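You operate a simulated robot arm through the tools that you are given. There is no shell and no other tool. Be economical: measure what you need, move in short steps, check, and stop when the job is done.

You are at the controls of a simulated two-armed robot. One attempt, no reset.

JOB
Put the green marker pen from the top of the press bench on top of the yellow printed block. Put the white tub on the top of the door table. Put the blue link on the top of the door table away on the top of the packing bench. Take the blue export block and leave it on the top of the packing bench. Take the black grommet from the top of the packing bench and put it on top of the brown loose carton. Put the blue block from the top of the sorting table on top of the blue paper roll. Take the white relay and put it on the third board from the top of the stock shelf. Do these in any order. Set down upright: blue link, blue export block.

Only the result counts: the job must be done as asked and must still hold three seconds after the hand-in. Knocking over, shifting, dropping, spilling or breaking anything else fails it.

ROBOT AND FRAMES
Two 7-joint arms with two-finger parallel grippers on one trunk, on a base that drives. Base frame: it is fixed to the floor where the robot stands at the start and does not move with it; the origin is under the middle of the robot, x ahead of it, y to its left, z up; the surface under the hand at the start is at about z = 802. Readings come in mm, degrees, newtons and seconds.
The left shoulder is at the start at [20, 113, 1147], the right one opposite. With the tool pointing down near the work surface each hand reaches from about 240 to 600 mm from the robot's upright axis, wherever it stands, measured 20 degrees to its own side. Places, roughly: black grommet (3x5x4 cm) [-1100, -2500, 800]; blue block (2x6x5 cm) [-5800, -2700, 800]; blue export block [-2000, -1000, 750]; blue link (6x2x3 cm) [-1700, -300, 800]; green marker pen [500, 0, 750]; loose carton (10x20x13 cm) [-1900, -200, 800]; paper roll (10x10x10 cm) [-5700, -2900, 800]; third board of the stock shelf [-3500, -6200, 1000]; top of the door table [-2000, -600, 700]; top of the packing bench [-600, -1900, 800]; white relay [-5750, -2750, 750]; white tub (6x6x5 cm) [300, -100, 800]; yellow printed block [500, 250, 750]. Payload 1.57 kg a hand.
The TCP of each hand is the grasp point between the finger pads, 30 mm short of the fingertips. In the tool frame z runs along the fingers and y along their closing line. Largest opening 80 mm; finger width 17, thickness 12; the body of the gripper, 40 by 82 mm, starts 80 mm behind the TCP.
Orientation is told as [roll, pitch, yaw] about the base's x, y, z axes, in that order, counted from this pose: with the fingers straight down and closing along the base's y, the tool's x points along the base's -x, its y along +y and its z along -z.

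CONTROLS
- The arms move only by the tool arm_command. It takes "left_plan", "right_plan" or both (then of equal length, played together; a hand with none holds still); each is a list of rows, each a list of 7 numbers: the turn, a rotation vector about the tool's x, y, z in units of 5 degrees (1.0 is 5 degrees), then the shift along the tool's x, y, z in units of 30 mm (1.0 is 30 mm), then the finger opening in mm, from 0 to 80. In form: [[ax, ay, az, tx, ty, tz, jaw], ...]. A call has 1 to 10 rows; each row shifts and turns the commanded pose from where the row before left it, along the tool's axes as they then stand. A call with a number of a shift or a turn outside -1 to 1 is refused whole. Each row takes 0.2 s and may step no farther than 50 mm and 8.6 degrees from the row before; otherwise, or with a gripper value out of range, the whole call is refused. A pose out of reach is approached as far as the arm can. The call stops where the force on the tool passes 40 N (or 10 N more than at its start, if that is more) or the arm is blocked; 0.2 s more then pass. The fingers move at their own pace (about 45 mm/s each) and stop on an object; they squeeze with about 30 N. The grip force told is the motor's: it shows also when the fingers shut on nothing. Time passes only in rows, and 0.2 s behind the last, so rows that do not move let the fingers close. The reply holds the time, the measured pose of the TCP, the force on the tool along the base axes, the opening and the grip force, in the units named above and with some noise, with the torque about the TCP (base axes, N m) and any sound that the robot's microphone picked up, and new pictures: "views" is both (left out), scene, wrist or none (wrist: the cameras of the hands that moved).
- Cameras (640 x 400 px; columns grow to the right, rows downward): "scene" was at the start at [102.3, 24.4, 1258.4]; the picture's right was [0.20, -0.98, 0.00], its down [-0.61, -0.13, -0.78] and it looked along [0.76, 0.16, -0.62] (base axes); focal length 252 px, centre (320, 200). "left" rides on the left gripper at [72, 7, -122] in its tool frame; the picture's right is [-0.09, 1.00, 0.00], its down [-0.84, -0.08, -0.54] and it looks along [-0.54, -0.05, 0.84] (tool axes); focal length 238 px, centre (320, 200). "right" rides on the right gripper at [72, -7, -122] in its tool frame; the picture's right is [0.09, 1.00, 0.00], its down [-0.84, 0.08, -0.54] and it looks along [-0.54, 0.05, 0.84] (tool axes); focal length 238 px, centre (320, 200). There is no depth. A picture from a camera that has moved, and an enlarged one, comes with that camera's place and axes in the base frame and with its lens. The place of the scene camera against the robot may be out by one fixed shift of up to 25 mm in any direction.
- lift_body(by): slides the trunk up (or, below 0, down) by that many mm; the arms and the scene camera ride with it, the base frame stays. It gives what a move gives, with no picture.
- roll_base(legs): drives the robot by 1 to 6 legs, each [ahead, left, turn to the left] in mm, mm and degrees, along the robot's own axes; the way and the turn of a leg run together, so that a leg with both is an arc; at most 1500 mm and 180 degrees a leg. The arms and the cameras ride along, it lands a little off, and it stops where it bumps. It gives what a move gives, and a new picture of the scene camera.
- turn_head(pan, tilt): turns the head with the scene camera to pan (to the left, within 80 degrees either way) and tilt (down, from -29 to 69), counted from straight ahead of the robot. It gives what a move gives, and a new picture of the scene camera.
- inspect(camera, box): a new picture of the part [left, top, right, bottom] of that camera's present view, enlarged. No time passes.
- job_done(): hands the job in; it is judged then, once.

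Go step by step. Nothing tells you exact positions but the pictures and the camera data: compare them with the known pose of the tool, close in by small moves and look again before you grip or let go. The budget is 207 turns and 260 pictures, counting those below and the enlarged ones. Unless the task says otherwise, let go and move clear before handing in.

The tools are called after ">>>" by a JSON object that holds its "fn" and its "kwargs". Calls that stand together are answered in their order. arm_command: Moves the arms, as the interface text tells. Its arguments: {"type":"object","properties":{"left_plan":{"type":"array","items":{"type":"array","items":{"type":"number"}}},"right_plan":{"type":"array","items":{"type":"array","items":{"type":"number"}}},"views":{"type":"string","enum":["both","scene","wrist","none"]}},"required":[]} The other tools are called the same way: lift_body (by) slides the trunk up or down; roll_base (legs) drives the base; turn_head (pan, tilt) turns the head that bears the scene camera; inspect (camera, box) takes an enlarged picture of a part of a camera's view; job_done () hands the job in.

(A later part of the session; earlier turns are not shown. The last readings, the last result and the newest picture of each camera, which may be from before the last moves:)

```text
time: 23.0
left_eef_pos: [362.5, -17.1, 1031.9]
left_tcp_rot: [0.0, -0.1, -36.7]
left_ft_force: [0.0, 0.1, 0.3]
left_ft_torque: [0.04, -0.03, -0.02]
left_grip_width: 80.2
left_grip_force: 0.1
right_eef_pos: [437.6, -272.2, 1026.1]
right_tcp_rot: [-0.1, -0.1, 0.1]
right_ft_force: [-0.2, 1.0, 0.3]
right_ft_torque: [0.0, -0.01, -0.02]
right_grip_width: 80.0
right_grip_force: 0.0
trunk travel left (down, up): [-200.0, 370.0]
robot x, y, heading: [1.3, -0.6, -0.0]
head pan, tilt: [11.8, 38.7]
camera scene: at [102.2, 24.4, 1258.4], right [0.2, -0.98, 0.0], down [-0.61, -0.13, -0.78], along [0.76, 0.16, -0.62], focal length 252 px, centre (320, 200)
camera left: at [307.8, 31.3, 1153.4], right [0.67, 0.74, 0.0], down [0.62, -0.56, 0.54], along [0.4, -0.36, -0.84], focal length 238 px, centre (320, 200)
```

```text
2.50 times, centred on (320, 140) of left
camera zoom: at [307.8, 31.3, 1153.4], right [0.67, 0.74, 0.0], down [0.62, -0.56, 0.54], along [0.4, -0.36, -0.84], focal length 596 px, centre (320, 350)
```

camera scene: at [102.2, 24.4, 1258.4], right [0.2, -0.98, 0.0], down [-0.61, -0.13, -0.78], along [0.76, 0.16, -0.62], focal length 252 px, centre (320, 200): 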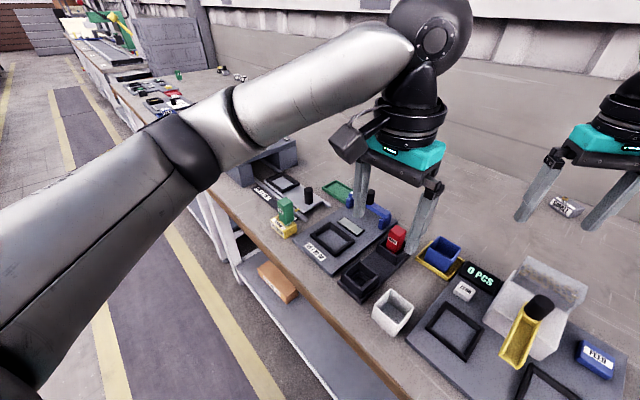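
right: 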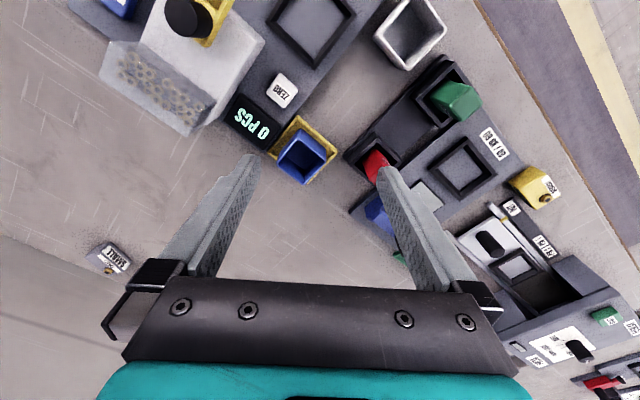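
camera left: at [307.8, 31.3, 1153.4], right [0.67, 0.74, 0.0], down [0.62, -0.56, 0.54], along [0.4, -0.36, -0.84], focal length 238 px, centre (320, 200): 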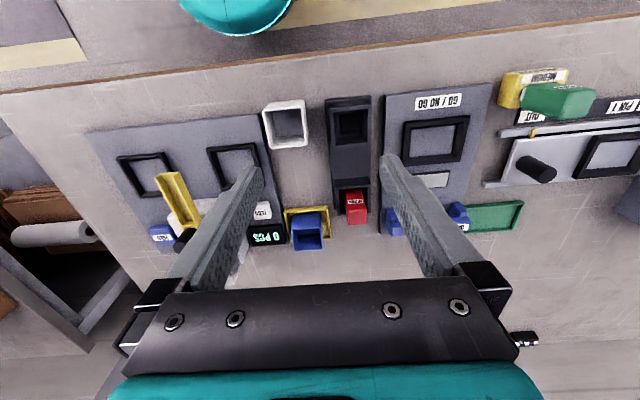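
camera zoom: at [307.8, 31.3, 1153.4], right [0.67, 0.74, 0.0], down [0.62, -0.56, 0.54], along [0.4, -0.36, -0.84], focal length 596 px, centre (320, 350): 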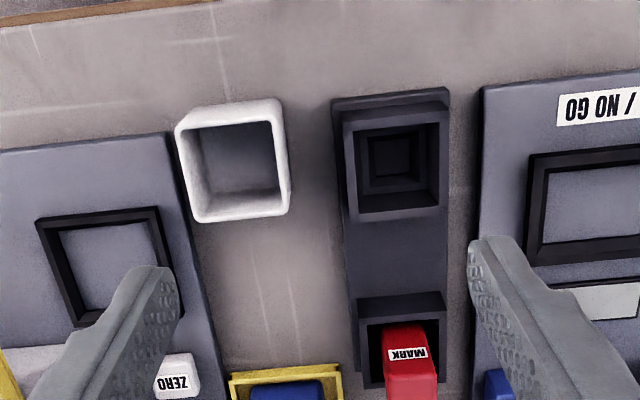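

The tub's rim centre is near (343, -58, 850), aligned with the hand. I move over it and go partway down to check.

>>> {"fn": "arm_command", "kwargs": {"left_plan": [[0, 0, 0, -0.31, -0.75, 0, 72], [0, 0, 0, 0, -0.74, 0.5, 72], [0, 0, 0, 0, 0, 1, 72], [0, 0, 0, 0, 0, 1, 72], [0, 0, 0, 0, 0, 0.8, 72], [0, 0, 0, 0, 0, 0, 72]]}}

>>> {"fn": "inspect", "kwargs": {"camera": "left", "box": [220, 60, 420, 220]}}

```text
time: 24.4
left_eef_pos: [340.0, -57.8, 934.0]
left_tcp_rot: [0.0, 0.0, -36.8]
left_ft_force: [-0.8, 0.0, 0.7]
left_ft_torque: [0.0, 0.01, 0.03]
left_grip_width: 72.1
left_grip_force: 0.0
right_eef_pos: [438.9, -272.8, 1026.7]
right_tcp_rot: [0.0, 0.1, 0.0]
right_ft_force: [-1.1, -0.2, 0.3]
right_ft_torque: [0.03, -0.03, 0.01]
right_grip_width: 79.9
right_grip_force: 0.0
trunk travel left (down, up): [-200.0, 370.0]
robot x, y, heading: [-3.1, -0.1, -0.1]
head pan, tilt: [11.8, 38.7]
camera scene: at [102.2, 24.4, 1258.4], right [0.2, -0.98, 0.0], down [-0.61, -0.13, -0.78], along [0.76, 0.16, -0.62], focal length 252 px, centre (320, 200)
camera left: at [287.0, -8.1, 1055.2], right [0.67, 0.74, 0.0], down [0.62, -0.56, 0.54], along [0.4, -0.36, -0.84], focal length 238 px, centre (320, 200)
```

scene: 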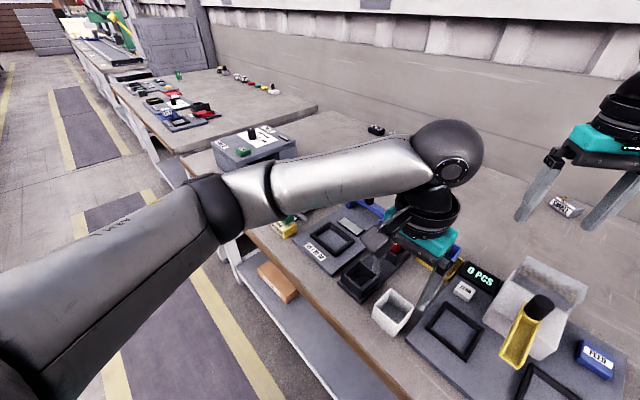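
left: 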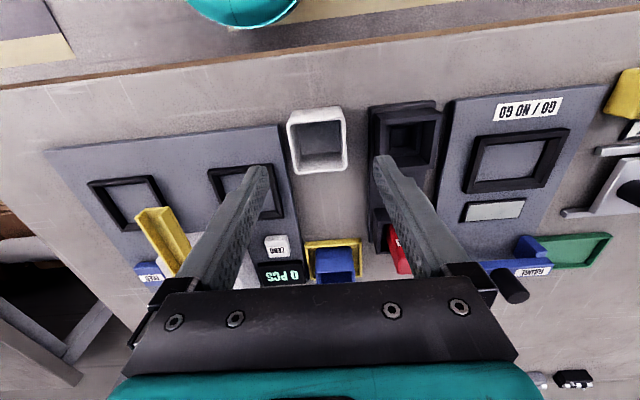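

```text
2.50 times, centred on (320, 140) of left
camera zoom: at [287.0, -8.1, 1055.2], right [0.67, 0.74, 0.0], down [0.62, -0.56, 0.54], along [0.4, -0.36, -0.84], focal length 596 px, centre (320, 350)
```

zoom: 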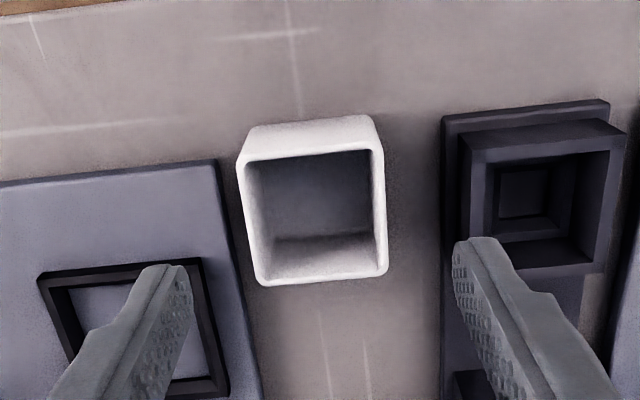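

Tub rim is at (342.6, -59.7, 848). I descend and grip it.

>>> {"fn": "arm_command", "kwargs": {"left_plan": [[0, 0, 0, -0.1, 0, 0.9, 72], [0, 0, 0, 0, 0, 0.9, 72], [0, 0, 0, 0, 0, 0.8, 72], [0, 0, 0, 0, 0, 0, 72]], "views": "wrist"}}

```text
time: 25.4
left_eef_pos: [341.9, -60.4, 853.0]
left_tcp_rot: [0.0, -0.1, -36.8]
left_ft_force: [-0.5, -0.5, 0.1]
left_ft_torque: [-0.02, 0.0, 0.0]
left_grip_width: 72.3
left_grip_force: 0.0
right_eef_pos: [437.8, -271.9, 1026.9]
right_tcp_rot: [0.1, -0.1, 0.0]
right_ft_force: [-1.0, 0.1, -0.2]
right_ft_torque: [0.0, -0.02, 0.01]
right_grip_width: 80.1
right_grip_force: 0.1
trunk travel left (down, up): [-200.0, 370.0]
robot x, y, heading: [-0.4, -1.6, 0.2]
head pan, tilt: [11.8, 38.7]
camera left: at [288.9, -11.1, 975.9], right [0.67, 0.74, 0.0], down [0.62, -0.56, 0.54], along [0.4, -0.36, -0.84], focal length 238 px, centre (320, 200)
```

left: 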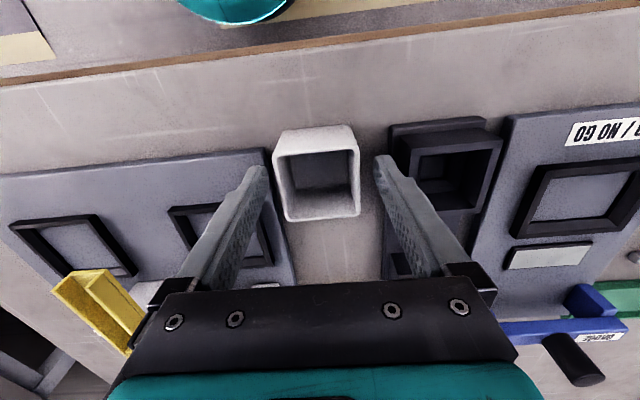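

>>> {"fn": "arm_command", "kwargs": {"left_plan": [[0, 0, 0, 0, 0, 0, 40], [0, 0, 0, 0, 0, 0, 40], [0, 0, 0, 0, 0, 0, 40], [0, 0, 0, 0, 0, -0.3, 40], [0, 0, 0, 0, 0, -1, 40], [0, 0, 0, 0, 0, -1, 40], [0, 0, 0, 0, 0, -1, 40], [0, 0, 0, 0, 0, -1, 40], [0, 0, 0, 0, 0, 0, 40]]}}

```text
time: 27.4
left_eef_pos: [343.0, -60.2, 984.3]
left_tcp_rot: [0.2, 0.0, -36.7]
left_ft_force: [0.3, 0.5, -0.3]
left_ft_torque: [0.03, 0.0, -0.01]
left_grip_width: 50.7
left_grip_force: 30.2
right_eef_pos: [437.5, -272.5, 1025.8]
right_tcp_rot: [0.0, 0.0, 0.0]
right_ft_force: [-0.2, 0.0, -0.7]
right_ft_torque: [0.04, 0.02, 0.02]
right_grip_width: 80.0
right_grip_force: 0.0
trunk travel left (down, up): [-200.0, 370.0]
robot x, y, heading: [-1.0, -0.7, 0.1]
head pan, tilt: [11.8, 38.7]
camera scene: at [102.2, 24.4, 1258.4], right [0.2, -0.98, 0.0], down [-0.61, -0.13, -0.78], along [0.76, 0.16, -0.62], focal length 252 px, centre (320, 200)
camera left: at [288.9, -11.7, 1105.9], right [0.67, 0.74, 0.0], down [0.62, -0.56, 0.54], along [0.4, -0.36, -0.84], focal length 238 px, centre (320, 200)
```

scene: 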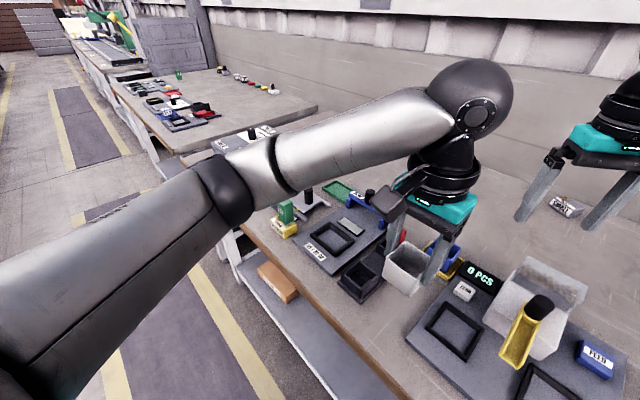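
left: 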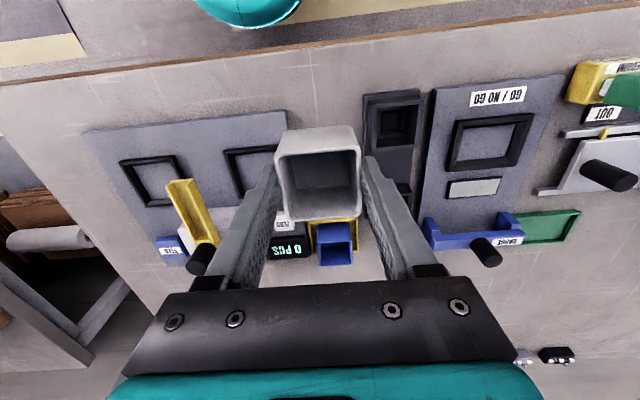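

The tub is held. I back away from the bench and look around with the head.

>>> {"fn": "roll_base", "kwargs": {"legs": [[-400, 0, 0]]}}

>>> {"fn": "turn_head", "kwargs": {"pan": 80, "tilt": 25}}

>>> {"fn": "turn_head", "kwargs": {"pan": -80, "tilt": 25}}

```text
time: 29.9
left_eef_pos: [-56.4, -60.8, 983.3]
left_tcp_rot: [0.0, 0.0, -36.5]
left_ft_force: [0.3, 0.4, -0.4]
left_ft_torque: [0.0, -0.03, 0.01]
left_grip_width: 50.9
left_grip_force: 30.0
right_eef_pos: [38.2, -271.7, 1025.8]
right_tcp_rot: [0.1, 0.0, 0.1]
right_ft_force: [0.7, -0.1, -0.3]
right_ft_torque: [0.0, -0.05, -0.01]
right_grip_width: 80.0
right_grip_force: 0.1
trunk travel left (down, up): [-200.0, 370.0]
robot x, y, heading: [-397.5, -0.5, 0.4]
head pan, tilt: [11.8, 38.7]
camera scene: at [-297.3, 23.9, 1258.5], right [0.21, -0.98, 0.0], down [-0.61, -0.13, -0.78], along [0.76, 0.16, -0.62], focal length 252 px, centre (320, 200)
```

scene: 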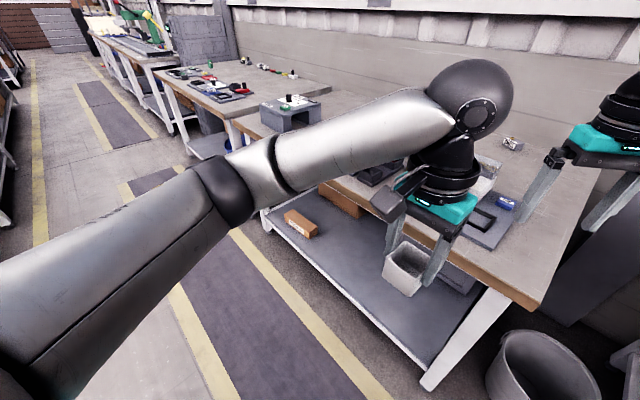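

```text
time: 31.3
left_eef_pos: [-56.1, -61.4, 983.2]
left_tcp_rot: [0.0, -0.1, -36.6]
left_ft_force: [-0.7, -0.6, -0.7]
left_ft_torque: [0.0, 0.01, 0.02]
left_grip_width: 50.6
left_grip_force: 29.9
right_eef_pos: [39.0, -271.7, 1024.9]
right_tcp_rot: [-0.1, 0.0, 0.1]
right_ft_force: [0.1, -0.7, -0.3]
right_ft_torque: [0.01, 0.03, 0.02]
right_grip_width: 79.9
right_grip_force: 0.1
trunk travel left (down, up): [-200.0, 370.0]
robot x, y, heading: [-398.5, 0.1, 0.3]
head pan, tilt: [80.0, 25.0]
camera scene: at [-365.2, 96.7, 1279.7], right [0.99, -0.17, 0.0], down [-0.07, -0.42, -0.91], along [0.15, 0.89, -0.42], focal length 252 px, centre (320, 200)
```

scene: 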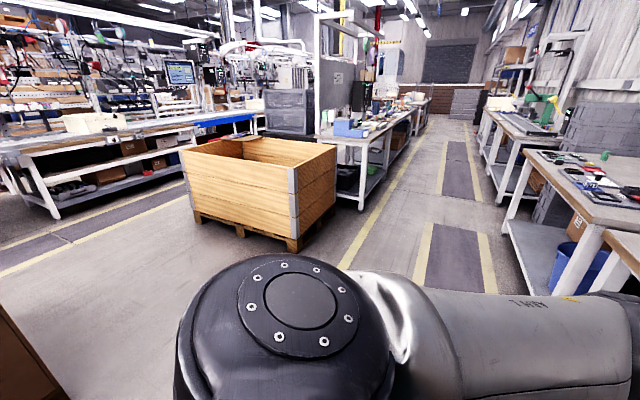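

```text
time: 33.8
left_eef_pos: [-55.5, -60.5, 983.4]
left_tcp_rot: [0.0, 0.0, -36.4]
left_ft_force: [-1.1, -0.1, -0.6]
left_ft_torque: [0.01, -0.02, 0.03]
left_grip_width: 50.8
left_grip_force: 30.3
right_eef_pos: [39.0, -271.2, 1026.5]
right_tcp_rot: [0.1, 0.0, 0.2]
right_ft_force: [-0.7, -0.5, 0.3]
right_ft_torque: [0.01, 0.01, -0.02]
right_grip_width: 79.9
right_grip_force: 0.1
trunk travel left (down, up): [-200.0, 370.0]
robot x, y, heading: [-398.1, -2.3, -0.0]
head pan, tilt: [-80.0, 25.0]
camera scene: at [-364.5, -84.7, 1279.7], right [-0.98, -0.18, 0.0], down [-0.08, 0.42, -0.91], along [0.16, -0.89, -0.42], focal length 252 px, centre (320, 200)
```

scene: 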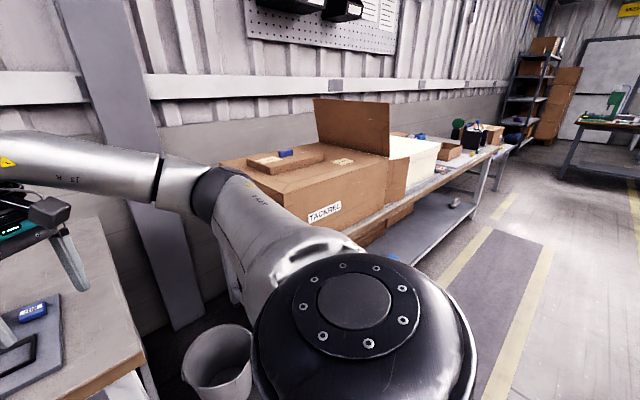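

The packing bench is to the right, along the wall. I move further back into the aisle and turn right to find the door table.

>>> {"fn": "roll_base", "kwargs": {"legs": [[-450, 0, 0], [0, 0, -90]]}}

>>> {"fn": "turn_head", "kwargs": {"pan": -60, "tilt": 25}}

>>> {"fn": "turn_head", "kwargs": {"pan": 0, "tilt": 25}}

```text
time: 40.3
left_eef_pos: [-911.0, -343.4, 983.2]
left_tcp_rot: [0.0, 0.0, -127.0]
left_ft_force: [-0.3, -0.7, -0.3]
left_ft_torque: [-0.01, 0.01, 0.05]
left_grip_width: 50.8
left_grip_force: 29.9
right_eef_pos: [-1122.1, -437.7, 1025.8]
right_tcp_rot: [0.0, 0.0, -90.2]
right_ft_force: [-0.3, -0.9, 0.4]
right_ft_torque: [-0.04, -0.03, -0.02]
right_grip_width: 80.0
right_grip_force: 0.1
trunk travel left (down, up): [-200.0, 370.0]
robot x, y, heading: [-850.4, 0.8, -90.0]
head pan, tilt: [-80.0, 25.0]
camera scene: at [-931.2, -20.5, 1279.7], right [-0.17, 0.99, 0.0], down [0.42, 0.07, -0.91], along [-0.89, -0.15, -0.42], focal length 252 px, centre (320, 200)
```

scene: 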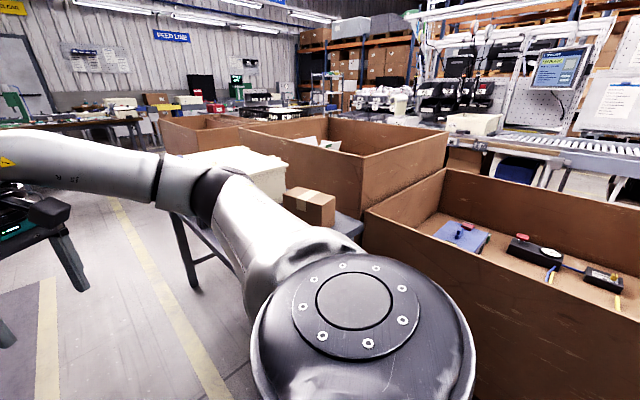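

```text
time: 41.1
left_eef_pos: [-910.9, -345.0, 983.3]
left_tcp_rot: [0.0, -0.1, -126.9]
left_ft_force: [0.8, 0.1, 0.0]
left_ft_torque: [0.01, 0.0, -0.01]
left_grip_width: 50.8
left_grip_force: 30.1
right_eef_pos: [-1122.4, -437.3, 1026.5]
right_tcp_rot: [0.0, 0.1, -90.3]
right_ft_force: [-0.3, 0.9, 0.1]
right_ft_torque: [-0.01, 0.0, 0.01]
right_grip_width: 79.9
right_grip_force: 0.1
trunk travel left (down, up): [-200.0, 370.0]
robot x, y, heading: [-846.6, -3.8, -90.0]
head pan, tilt: [-60.0, 25.0]
camera scene: at [-920.4, -50.6, 1279.7], right [-0.5, 0.87, 0.0], down [0.37, 0.21, -0.91], along [-0.79, -0.45, -0.42], focal length 252 px, centre (320, 200)
```

scene: 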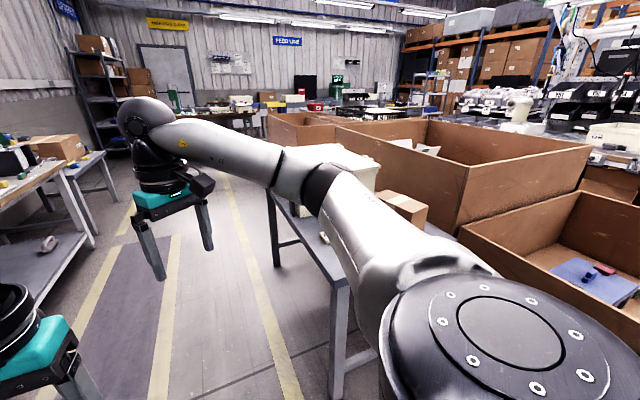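

```text
time: 42.4
left_eef_pos: [-911.2, -343.9, 983.4]
left_tcp_rot: [0.0, -0.1, -126.9]
left_ft_force: [0.5, 0.0, 0.7]
left_ft_torque: [-0.01, -0.01, -0.02]
left_grip_width: 50.8
left_grip_force: 30.1
right_eef_pos: [-1121.5, -437.7, 1025.9]
right_tcp_rot: [0.0, 0.0, -90.2]
right_ft_force: [0.0, -0.1, 0.4]
right_ft_torque: [0.03, 0.05, 0.02]
right_grip_width: 79.9
right_grip_force: 0.1
trunk travel left (down, up): [-200.0, 370.0]
robot x, y, heading: [-846.3, -4.1, -90.1]
head pan, tilt: [0.0, 25.0]
camera scene: at [-840.8, -97.1, 1279.7], right [-1.0, 0.01, 0.0], down [0.0, 0.42, -0.91], along [0.0, -0.91, -0.42], focal length 252 px, centre (320, 200)
```

scene: 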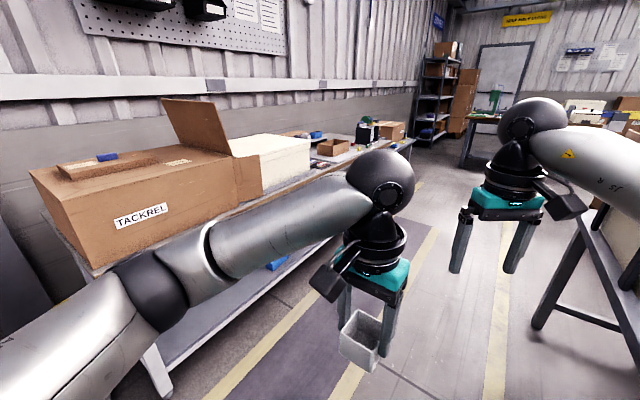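

The door table runs along the other side of the aisle, with its edge roughly from (-1490, -284) to (-1977, -1008). I drive alongside it before turning to face it.

>>> {"fn": "roll_base", "kwargs": {"legs": [[676, -380, 0]]}}

>>> {"fn": "turn_head", "kwargs": {"pan": -80, "tilt": 30}}

```text
time: 46.5
left_eef_pos: [-1287.8, -1006.8, 983.5]
left_tcp_rot: [0.0, 0.1, -126.8]
left_ft_force: [0.8, -0.5, -1.1]
left_ft_torque: [0.01, 0.04, -0.01]
left_grip_width: 50.8
left_grip_force: 30.2
right_eef_pos: [-1500.5, -1100.4, 1025.7]
right_tcp_rot: [0.0, 0.0, -90.2]
right_ft_force: [0.5, 0.3, 0.4]
right_ft_torque: [0.0, -0.01, -0.04]
right_grip_width: 79.9
right_grip_force: 0.1
trunk travel left (down, up): [-200.0, 370.0]
robot x, y, heading: [-1225.4, -662.2, -90.1]
head pan, tilt: [0.0, 25.0]
camera scene: at [-1218.8, -760.1, 1279.7], right [-1.0, 0.0, 0.0], down [0.0, 0.42, -0.91], along [0.0, -0.91, -0.42], focal length 252 px, centre (320, 200)
```

scene: 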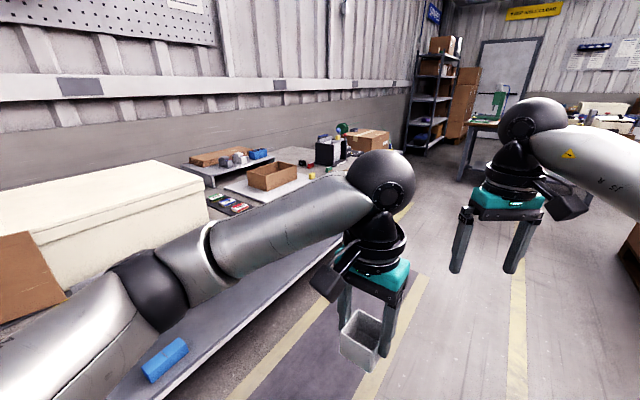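

```text
time: 48.1
left_eef_pos: [-1287.4, -1006.3, 984.1]
left_tcp_rot: [-0.1, -0.1, -126.9]
left_ft_force: [0.2, 0.3, -0.7]
left_ft_torque: [0.0, -0.04, -0.04]
left_grip_width: 50.6
left_grip_force: 30.1
right_eef_pos: [-1497.7, -1101.2, 1026.4]
right_tcp_rot: [0.0, 0.0, -90.1]
right_ft_force: [-0.6, 0.5, -0.3]
right_ft_torque: [0.01, 0.0, 0.02]
right_grip_width: 80.1
right_grip_force: 0.1
trunk travel left (down, up): [-200.0, 370.0]
robot x, y, heading: [-1223.2, -664.6, -89.9]
head pan, tilt: [-80.0, 30.0]
camera scene: at [-1307.5, -683.3, 1271.8], right [-0.17, 0.99, 0.0], down [0.49, 0.09, -0.87], along [-0.85, -0.15, -0.5], focal length 252 px, centre (320, 200)
```

scene: 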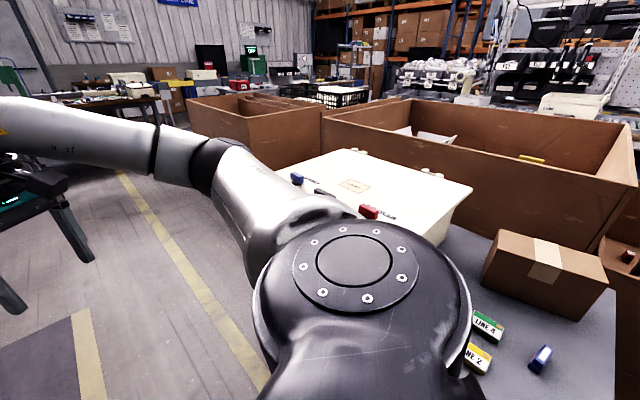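

I can see the loose carton near (-1890, -180), the blue link near (-1676, -272), and a white box with small items on its lid, including a blue one. I turn to face the table squarely.

>>> {"fn": "roll_base", "kwargs": {"legs": [[0, 0, -127]]}}

>>> {"fn": "turn_head", "kwargs": {"pan": 0, "tilt": 45}}

```text
time: 53.8
left_eef_pos: [-1464.4, -410.3, 982.7]
left_tcp_rot: [0.0, -0.1, 106.1]
left_ft_force: [0.0, 0.4, 0.1]
left_ft_torque: [0.01, 0.03, -0.02]
left_grip_width: 50.4
left_grip_force: 30.3
right_eef_pos: [-1411.7, -184.2, 1026.3]
right_tcp_rot: [0.0, 0.0, 142.9]
right_ft_force: [0.2, -0.5, 0.0]
right_ft_torque: [-0.01, 0.03, 0.0]
right_grip_width: 80.1
right_grip_force: 0.0
trunk travel left (down, up): [-200.0, 370.0]
robot x, y, heading: [-1231.8, -668.7, 142.8]
head pan, tilt: [-80.0, 30.0]
camera scene: at [-1185.2, -571.2, 1271.8], right [0.89, -0.46, 0.0], down [-0.23, -0.45, -0.87], along [0.39, 0.77, -0.5], focal length 252 px, centre (320, 200)
```

scene: 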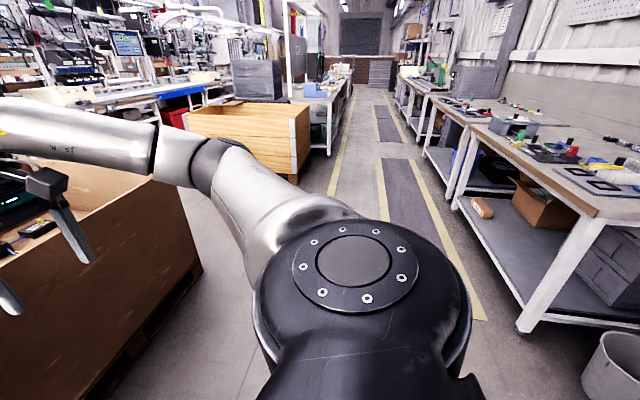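

```text
time: 55.3
left_eef_pos: [-1463.2, -409.0, 983.0]
left_tcp_rot: [0.0, -0.1, 106.2]
left_ft_force: [0.2, -0.4, 1.1]
left_ft_torque: [0.04, -0.01, 0.01]
left_grip_width: 50.7
left_grip_force: 29.8
right_eef_pos: [-1411.5, -183.4, 1025.8]
right_tcp_rot: [0.0, 0.0, 142.9]
right_ft_force: [-0.4, -0.1, -0.1]
right_ft_torque: [-0.01, 0.0, 0.01]
right_grip_width: 80.2
right_grip_force: 0.0
trunk travel left (down, up): [-200.0, 370.0]
robot x, y, heading: [-1229.4, -668.2, 143.0]
head pan, tilt: [0.0, 45.0]
camera scene: at [-1291.2, -602.6, 1249.2], right [0.6, 0.8, 0.0], down [0.56, -0.43, -0.71], along [-0.56, 0.43, -0.71], focal length 252 px, centre (320, 200)
```

scene: 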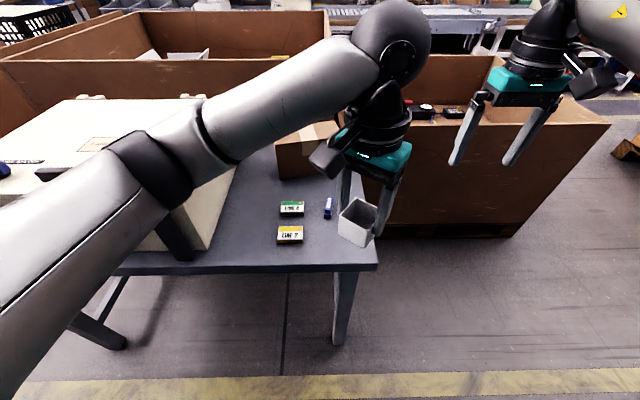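

Clear view now: line tags, link, carton, and a free patch left of the tags around (-1796, -471). I drive 150 mm closer and lower the trunk 100 mm.

>>> {"fn": "roll_base", "kwargs": {"legs": [[150, 0, 0]]}}

>>> {"fn": "lift_body", "kwargs": {"by": -80}}

>>> {"fn": "inspect", "kwargs": {"camera": "scene", "box": [120, 140, 440, 360]}}

```text
time: 56.6
left_eef_pos: [-1580.4, -319.5, 984.0]
left_tcp_rot: [0.0, 0.0, 106.1]
left_ft_force: [-0.8, -1.2, -0.7]
left_ft_torque: [-0.01, -0.01, -0.01]
left_grip_width: 50.7
left_grip_force: 29.6
right_eef_pos: [-1528.6, -96.3, 1025.6]
right_tcp_rot: [0.0, 0.1, 143.0]
right_ft_force: [-0.2, 0.7, -1.0]
right_ft_torque: [-0.01, 0.01, 0.03]
right_grip_width: 79.8
right_grip_force: 0.1
trunk travel left (down, up): [-200.0, 370.0]
robot x, y, heading: [-1344.6, -574.4, 143.2]
head pan, tilt: [0.0, 45.0]
camera scene: at [-1409.1, -513.5, 1249.1], right [0.6, 0.8, 0.0], down [0.56, -0.43, -0.71], along [-0.56, 0.43, -0.71], focal length 252 px, centre (320, 200)
```

scene: 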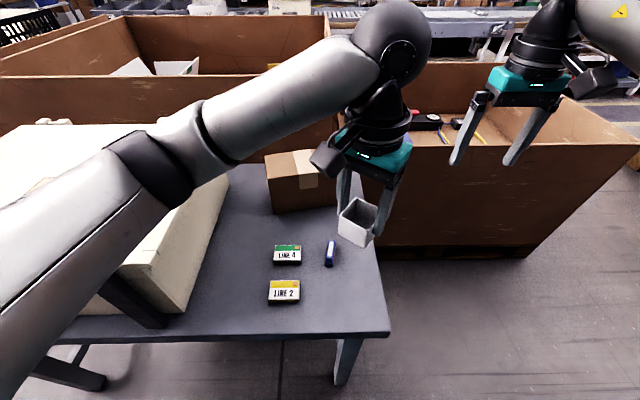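

```text
time: 57.8
left_eef_pos: [-1581.1, -321.0, 903.7]
left_tcp_rot: [0.0, -0.1, 106.1]
left_ft_force: [-0.2, -0.1, 0.1]
left_ft_torque: [0.02, 0.0, 0.03]
left_grip_width: 50.7
left_grip_force: 30.0
right_eef_pos: [-1527.9, -94.6, 945.9]
right_tcp_rot: [-0.1, 0.0, 142.8]
right_ft_force: [0.7, -0.1, 0.4]
right_ft_torque: [-0.01, 0.03, -0.01]
right_grip_width: 80.0
right_grip_force: 0.1
trunk travel left (down, up): [-120.0, 450.0]
robot x, y, heading: [-1342.7, -574.3, 143.0]
head pan, tilt: [0.0, 45.0]
```

```text
1.82 times, centred on (280, 250) of scene
camera zoom: at [-1408.6, -514.0, 1169.2], right [0.6, 0.8, 0.0], down [0.56, -0.43, -0.71], along [-0.56, 0.43, -0.71], focal length 458 px, centre (393, 109)
```

zoom: 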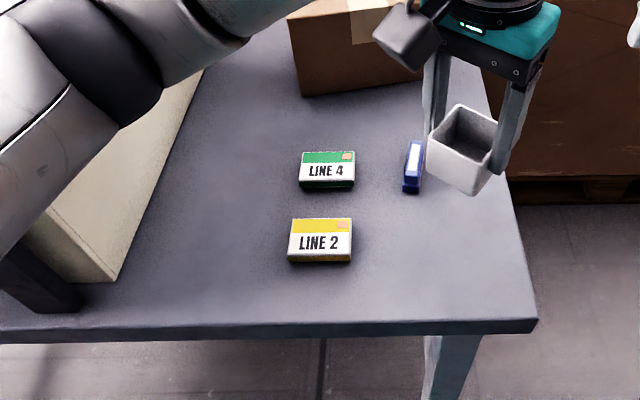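

I choose the free spot in front of the link, right of LINE 2, almost beneath the hand, around (-1568, -338). I lower the tub there.

>>> {"fn": "arm_command", "kwargs": {"left_plan": [[0, 0, 0, 0.66, -0.26, 0, 40], [0, 0, 0, 0, 0, 1, 40], [0, 0, 0, 0, 0, 1, 40], [0, 0, 0, 0, 0, 0.9, 40], [0, 0, 0, 0, 0, 0, 40]]}}

>>> {"fn": "inspect", "kwargs": {"camera": "scene", "box": [240, 190, 440, 340]}}

```text
time: 59.0
left_eef_pos: [-1566.7, -336.4, 816.4]
left_tcp_rot: [0.0, 0.0, 106.1]
left_ft_force: [0.4, 0.0, -0.2]
left_ft_torque: [0.02, -0.02, -0.02]
left_grip_width: 50.8
left_grip_force: 29.8
right_eef_pos: [-1527.5, -94.4, 945.2]
right_tcp_rot: [0.0, 0.0, 142.9]
right_ft_force: [-0.4, 0.2, -0.1]
right_ft_torque: [0.0, -0.04, -0.01]
right_grip_width: 80.1
right_grip_force: 0.0
trunk travel left (down, up): [-120.0, 450.0]
robot x, y, heading: [-1344.9, -576.9, 142.9]
head pan, tilt: [0.0, 45.0]
camera scene: at [-1408.2, -513.4, 1169.2], right [0.6, 0.8, 0.0], down [0.56, -0.43, -0.71], along [-0.56, 0.43, -0.71], focal length 252 px, centre (320, 200)
camera left: at [-1554.0, -407.9, 938.9], right [-0.98, -0.19, 0.0], down [-0.16, 0.82, 0.54], along [-0.1, 0.53, -0.84], focal length 238 px, centre (320, 200)
```

scene: 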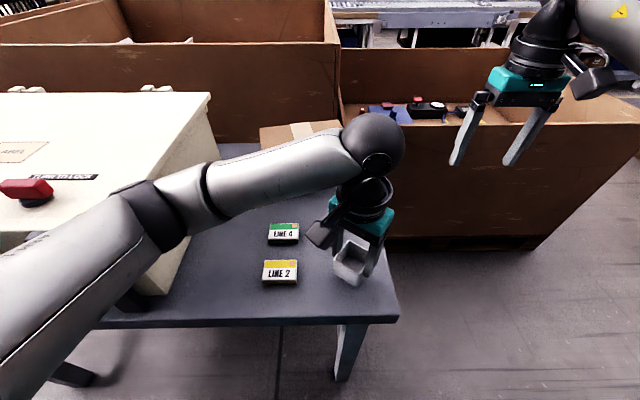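
left: 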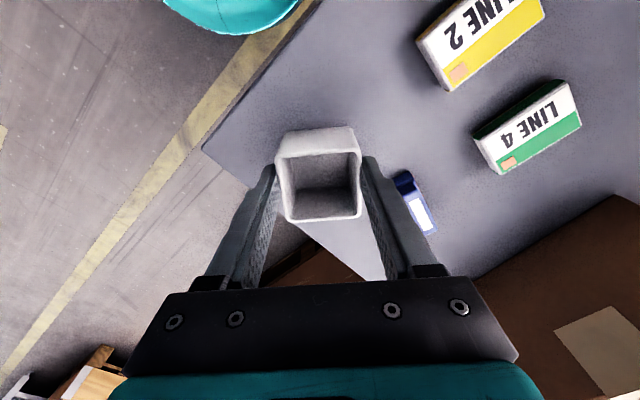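

```text
2.67 times, centred on (340, 265) of scene
camera zoom: at [-1408.2, -513.4, 1169.2], right [0.6, 0.8, 0.0], down [0.56, -0.43, -0.71], along [-0.56, 0.43, -0.71], focal length 672 px, centre (267, 27)
```

zoom: 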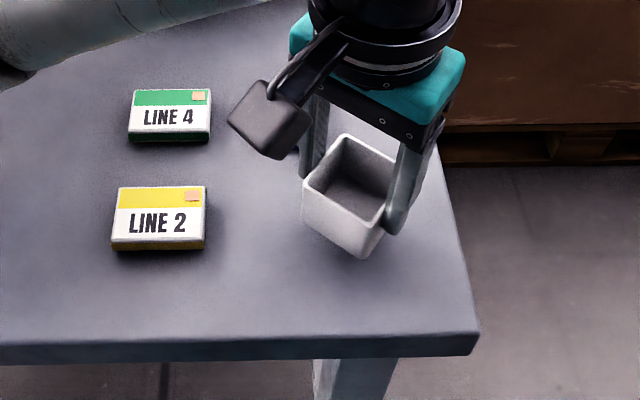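

>>> {"fn": "arm_command", "kwargs": {"left_plan": [[0, 0, 0, 0, 0, 0.6, 40], [0, 0, 0, 0, 0, 0.3, 40], [0, 0, 0, 0, 0, 0.15, 40], [0, 0, 0, 0, 0, 0.15, 40], [0, 0, 0, 0, 0, 0.1, 40], [0, 0, 0, 0, 0, 0, 40]], "views": "none"}}

>>> {"fn": "inspect", "kwargs": {"camera": "scene", "box": [240, 190, 440, 340]}}

```text
time: 60.4
left_eef_pos: [-1567.1, -336.4, 780.5]
left_tcp_rot: [0.0, -0.6, 106.1]
left_ft_force: [3.6, 0.0, 38.9]
left_ft_torque: [-0.12, -0.14, -0.03]
left_grip_width: 50.9
left_grip_force: 29.8
right_eef_pos: [-1526.3, -95.9, 947.2]
right_tcp_rot: [0.0, -0.1, 142.9]
right_ft_force: [0.1, 0.0, -0.6]
right_ft_torque: [0.03, -0.01, -0.02]
right_grip_width: 80.0
right_grip_force: 0.0
trunk travel left (down, up): [-120.0, 450.0]
robot x, y, heading: [-1344.3, -575.4, 143.0]
head pan, tilt: [0.0, 45.0]
```

```text
2.67 times, centred on (340, 265) of scene
camera zoom: at [-1406.9, -514.5, 1169.5], right [0.6, 0.8, 0.0], down [0.56, -0.43, -0.71], along [-0.57, 0.43, -0.71], focal length 672 px, centre (267, 27)
```

zoom: 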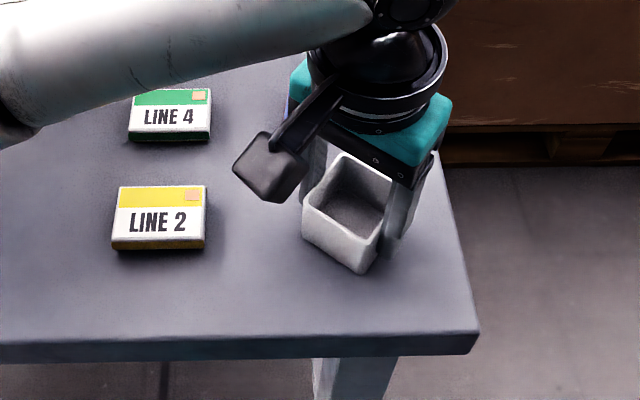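

Touchdown: the table top is at about z = 730. I ease off, release and rise.

>>> {"fn": "arm_command", "kwargs": {"left_plan": [[0, 0, 0, 0, 0, -0.1, 40], [0, 0, 0, 0, 0, 0, 56], [0, 0, 0, 0, 0, 0, 66], [0, 0, 0, 0, 0, 0, 72], [0, 0, 0, 0, 0, -0.5, 72], [0, 0, 0, 0, 0, -1, 72], [0, 0, 0, 0, 0, -1, 72], [0, 0, 0, 0, 0, -1, 72], [0, 0, 0, 0, 0, -1, 72], [0, 0, 0, 0, 0, 0, 72]]}}

```text
time: 62.6
left_eef_pos: [-1566.9, -336.8, 917.1]
left_tcp_rot: [0.0, -0.1, 106.1]
left_ft_force: [-0.6, -0.6, -0.5]
left_ft_torque: [-0.01, -0.01, 0.01]
left_grip_width: 72.1
left_grip_force: 0.0
right_eef_pos: [-1529.0, -94.8, 946.7]
right_tcp_rot: [0.0, 0.0, 142.9]
right_ft_force: [-0.2, 0.8, 1.1]
right_ft_torque: [-0.02, 0.02, -0.03]
right_grip_width: 80.0
right_grip_force: 0.0
trunk travel left (down, up): [-120.0, 450.0]
robot x, y, heading: [-1344.0, -573.4, 142.9]
head pan, tilt: [0.0, 45.0]
camera scene: at [-1408.6, -513.9, 1169.1], right [0.6, 0.8, 0.0], down [0.56, -0.43, -0.71], along [-0.56, 0.43, -0.71], focal length 252 px, centre (320, 200)
camera left: at [-1554.2, -406.9, 1038.7], right [-0.98, -0.19, 0.0], down [-0.16, 0.82, 0.54], along [-0.1, 0.53, -0.84], focal length 238 px, centre (320, 200)
```

scene: 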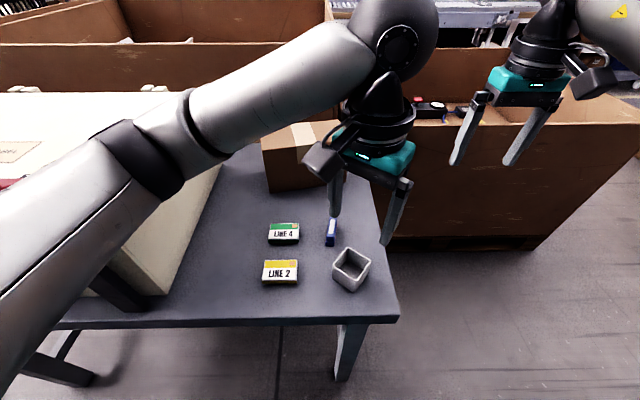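
left: 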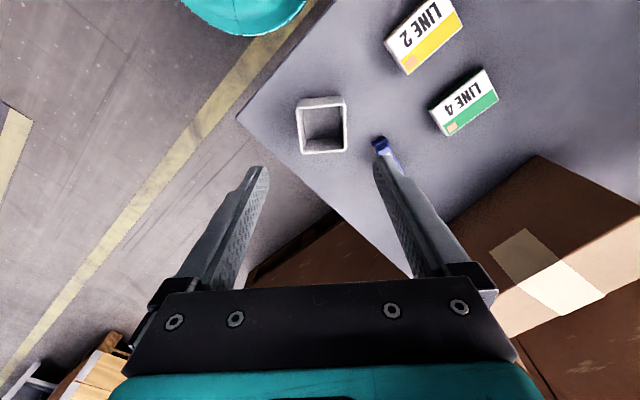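

The tub is on the door table. Now I move the left hand aside and bring the right hand over the blue link.

>>> {"fn": "arm_command", "kwargs": {"left_plan": [[0, 0, 0, 0, 0, -1, 72], [0, 0, 0, 0.6, 0.8, -0.3, 72], [0, 0, 0, 0.6, 0.8, -0.3, 72], [0, 0, 0, 0.6, 0.8, -0.3, 72], [0, 0, 0, 0.6, 0.8, 0, 72], [0, 0, 0, 0.6, 0.8, 0, 72], [0, 0, 0, 0.6, 0.8, 0, 72], [0, 0, 0, 0.6, 0.8, 0, 72], [0, 0, 0, 0.6, 0.8, 0, 72], [0, 0, 0, 0, 0, 0, 72]], "right_plan": [[0, 0, 0, 0, 0, 0, 60], [0, 0, 0, 0, 1, 0, 60], [0, 0, 0, 0, 1, 0, 60], [0, 0, 0, 0, 1, 0, 60], [0, 0, 0, 0, 1, 0, 60], [0, 0, 0, 0, 1, 0, 60], [0, 0, 0, 0, 1, 0, 60], [0, 0, 0, 0, 1, 0, 60], [0, 0, 0, 0, 0.5, 0, 60], [0, 0, 0, 0, 0, 0, 60]]}}

>>> {"fn": "inspect", "kwargs": {"camera": "right", "box": [220, 60, 420, 220]}}

>>> {"fn": "turn_head", "kwargs": {"pan": 35, "tilt": 35}}

```text
time: 64.8
left_eef_pos: [-1713.2, -527.8, 973.4]
left_tcp_rot: [0.0, -0.1, 106.1]
left_ft_force: [-0.4, 0.2, 0.5]
left_ft_torque: [-0.01, -0.03, -0.03]
left_grip_width: 72.0
left_grip_force: 0.1
right_eef_pos: [-1664.3, -274.4, 945.7]
right_tcp_rot: [0.0, 0.0, 142.8]
right_ft_force: [0.5, -0.5, -0.4]
right_ft_torque: [0.01, 0.02, 0.01]
right_grip_width: 59.8
right_grip_force: 0.2
trunk travel left (down, up): [-120.0, 450.0]
robot x, y, heading: [-1342.7, -571.0, 143.0]
head pan, tilt: [0.0, 45.0]
camera scene: at [-1408.6, -514.0, 1169.2], right [0.6, 0.8, 0.0], down [0.56, -0.43, -0.71], along [-0.56, 0.43, -0.71], focal length 252 px, centre (320, 200)
camera right: at [-1603.5, -313.1, 1068.9], right [-0.53, -0.85, 0.0], down [-0.71, 0.44, 0.54], along [-0.46, 0.29, -0.84], focal length 238 px, centre (320, 200)
camera left: at [-1700.3, -599.0, 1095.4], right [-0.98, -0.19, 0.0], down [-0.16, 0.82, 0.54], along [-0.1, 0.53, -0.84], focal length 238 px, centre (320, 200)
```

scene: 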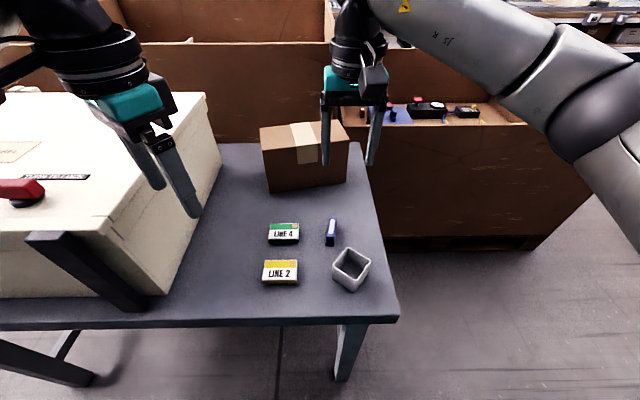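
right: 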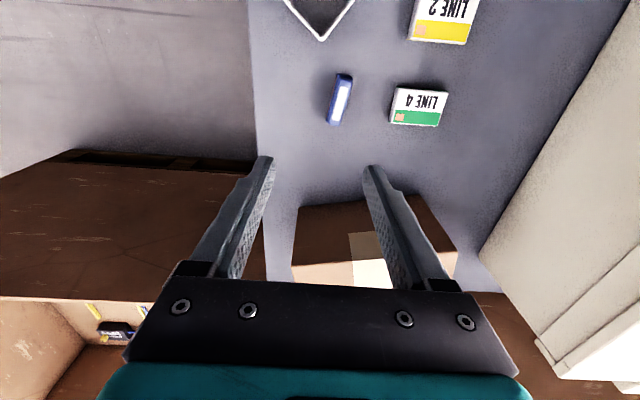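
left: 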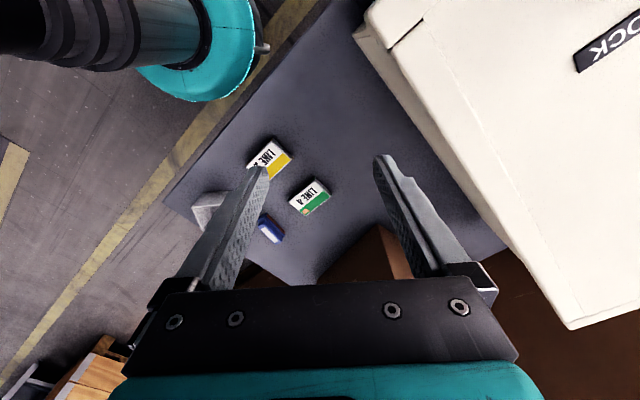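

```text
2.50 times, centred on (320, 140) of right
camera zoom: at [-1603.5, -313.1, 1068.9], right [-0.53, -0.85, 0.0], down [-0.71, 0.44, 0.54], along [-0.46, 0.29, -0.84], focal length 596 px, centre (320, 350)
```

zoom: 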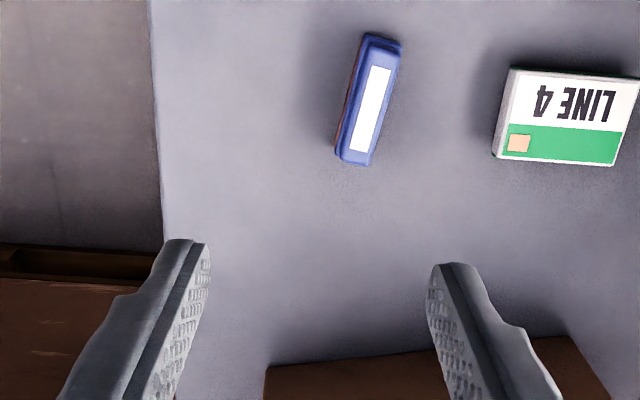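

```text
time: 65.8
left_eef_pos: [-1713.0, -529.5, 974.0]
left_tcp_rot: [0.0, -0.2, 106.1]
left_ft_force: [-0.1, 0.0, 0.8]
left_ft_torque: [0.04, 0.0, 0.0]
left_grip_width: 71.8
left_grip_force: 0.0
right_eef_pos: [-1665.5, -274.2, 945.9]
right_tcp_rot: [0.0, 0.0, 142.9]
right_ft_force: [0.2, 0.5, -0.2]
right_ft_torque: [-0.01, -0.01, -0.04]
right_grip_width: 60.1
right_grip_force: 0.0
trunk travel left (down, up): [-120.0, 450.0]
robot x, y, heading: [-1343.3, -575.0, 142.8]
head pan, tilt: [35.0, 35.0]
camera scene: at [-1431.8, -559.7, 1184.0], right [0.04, 1.0, 0.0], down [0.57, -0.02, -0.82], along [-0.82, 0.03, -0.57], focal length 252 px, centre (320, 200)
```

scene: 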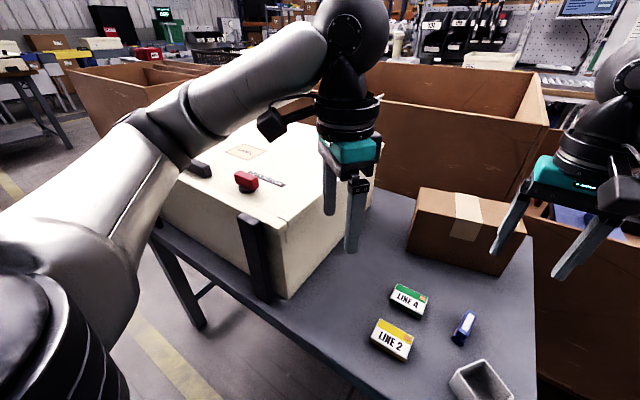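

The link is centred near (-1664, -301) with its long axis at 135°. I align and descend to about 70 mm above, then check.

>>> {"fn": "arm_command", "kwargs": {"right_plan": [[0, 0, 0, 0.57, 0.7, 0, 60], [0, 0, 0.8, 0, 0, 1, 60], [0, 0, 0.8, 0, 0, 1, 60], [0, 0, 0, 0, 0, 0.9, 60], [0, 0, 0, 0, 0, 0, 60]], "views": "none"}}

>>> {"fn": "inspect", "kwargs": {"camera": "right", "box": [220, 90, 420, 250]}}

```text
time: 67.0
left_eef_pos: [-1713.2, -528.7, 972.2]
left_tcp_rot: [0.1, -0.1, 106.2]
left_ft_force: [0.6, -0.2, 0.7]
left_ft_torque: [0.01, 0.01, 0.02]
left_grip_width: 71.8
left_grip_force: 0.0
right_eef_pos: [-1664.1, -302.2, 858.0]
right_tcp_rot: [-0.1, 0.0, 134.9]
right_ft_force: [0.4, -0.2, -0.3]
right_ft_torque: [-0.01, 0.02, 0.0]
right_grip_width: 60.2
right_grip_force: 0.1
trunk travel left (down, up): [-120.0, 450.0]
robot x, y, heading: [-1344.1, -576.6, 142.7]
head pan, tilt: [35.0, 35.0]
```

```text
2.50 times, centred on (320, 170) of right
camera zoom: at [-1608.4, -349.2, 979.9], right [-0.64, -0.77, 0.0], down [-0.65, 0.54, 0.54], along [-0.42, 0.35, -0.84], focal length 596 px, centre (320, 275)
```

zoom: 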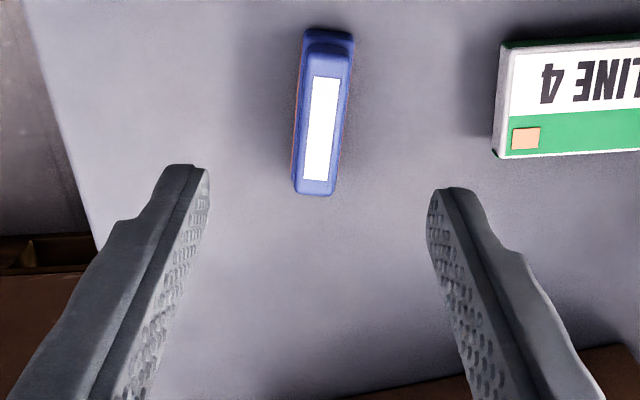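

>>> {"fn": "arm_command", "kwargs": {"right_plan": [[0, 0, 0.8, 0, 0, 1, 60], [0, 0, 0, 0, 0, 1, 60], [0, 0, 0, 0, 0, 0.97, 60], [0, 0, 0, 0, 0, 0, 60]], "views": "wrist"}}

```text
time: 68.0
left_eef_pos: [-1711.8, -527.6, 974.6]
left_tcp_rot: [0.0, -0.1, 106.1]
left_ft_force: [-0.3, -0.3, 0.1]
left_ft_torque: [0.02, 0.0, -0.04]
left_grip_width: 71.6
left_grip_force: 0.0
right_eef_pos: [-1663.0, -302.5, 769.8]
right_tcp_rot: [0.0, -0.1, 130.9]
right_ft_force: [2.3, -1.5, 14.3]
right_ft_torque: [0.15, -0.48, -0.22]
right_grip_width: 60.9
right_grip_force: 0.0
trunk travel left (down, up): [-120.0, 450.0]
robot x, y, heading: [-1342.0, -579.2, 143.0]
head pan, tilt: [35.0, 35.0]
camera right: at [-1610.7, -353.5, 892.1], right [-0.69, -0.72, 0.0], down [-0.6, 0.58, 0.54], along [-0.39, 0.38, -0.84], focal length 238 px, centre (320, 200)
```

right: 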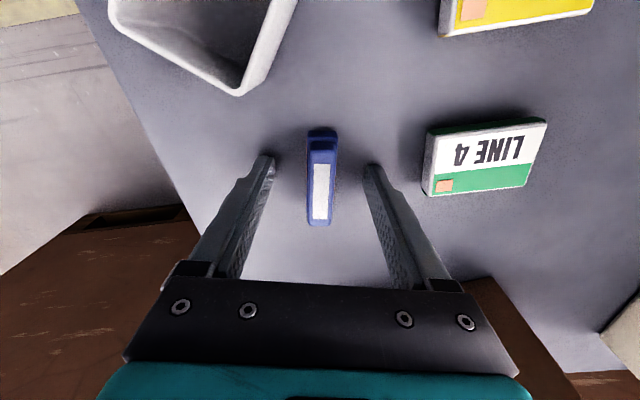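

>>> {"fn": "arm_command", "kwargs": {"right_plan": [[0, 0, 0, 0, 0, -0.12, 60], [0, 0, 0, 0, 0, 0, 5], [0, 0, 0, 0, 0, 0, 5], [0, 0, 0, 0, 0, 0, 5], [0, 0, 0, 0, 0, 0, 5], [0, 0, 0, 0, 0, 0, 5]], "views": "wrist"}}

```text
time: 69.4
left_eef_pos: [-1713.5, -528.6, 973.4]
left_tcp_rot: [0.0, -0.2, 106.0]
left_ft_force: [0.0, 0.2, -0.8]
left_ft_torque: [0.0, 0.0, 0.02]
left_grip_width: 72.0
left_grip_force: 0.0
right_eef_pos: [-1663.5, -303.6, 773.1]
right_tcp_rot: [0.0, 0.1, 130.8]
right_ft_force: [-0.4, 0.9, -0.4]
right_ft_torque: [-0.01, -0.02, 0.0]
right_grip_width: 17.8
right_grip_force: 29.5
trunk travel left (down, up): [-120.0, 450.0]
robot x, y, heading: [-1341.9, -577.3, 143.2]
head pan, tilt: [35.0, 35.0]
camera right: at [-1610.9, -353.2, 894.8], right [-0.69, -0.72, 0.0], down [-0.61, 0.58, 0.54], along [-0.39, 0.38, -0.84], focal length 238 px, centre (320, 200)
```

right: 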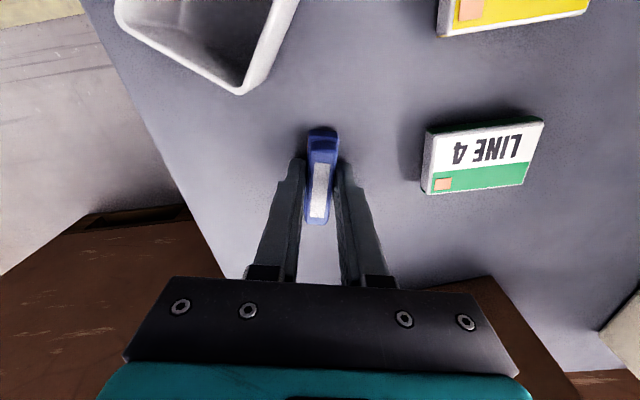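

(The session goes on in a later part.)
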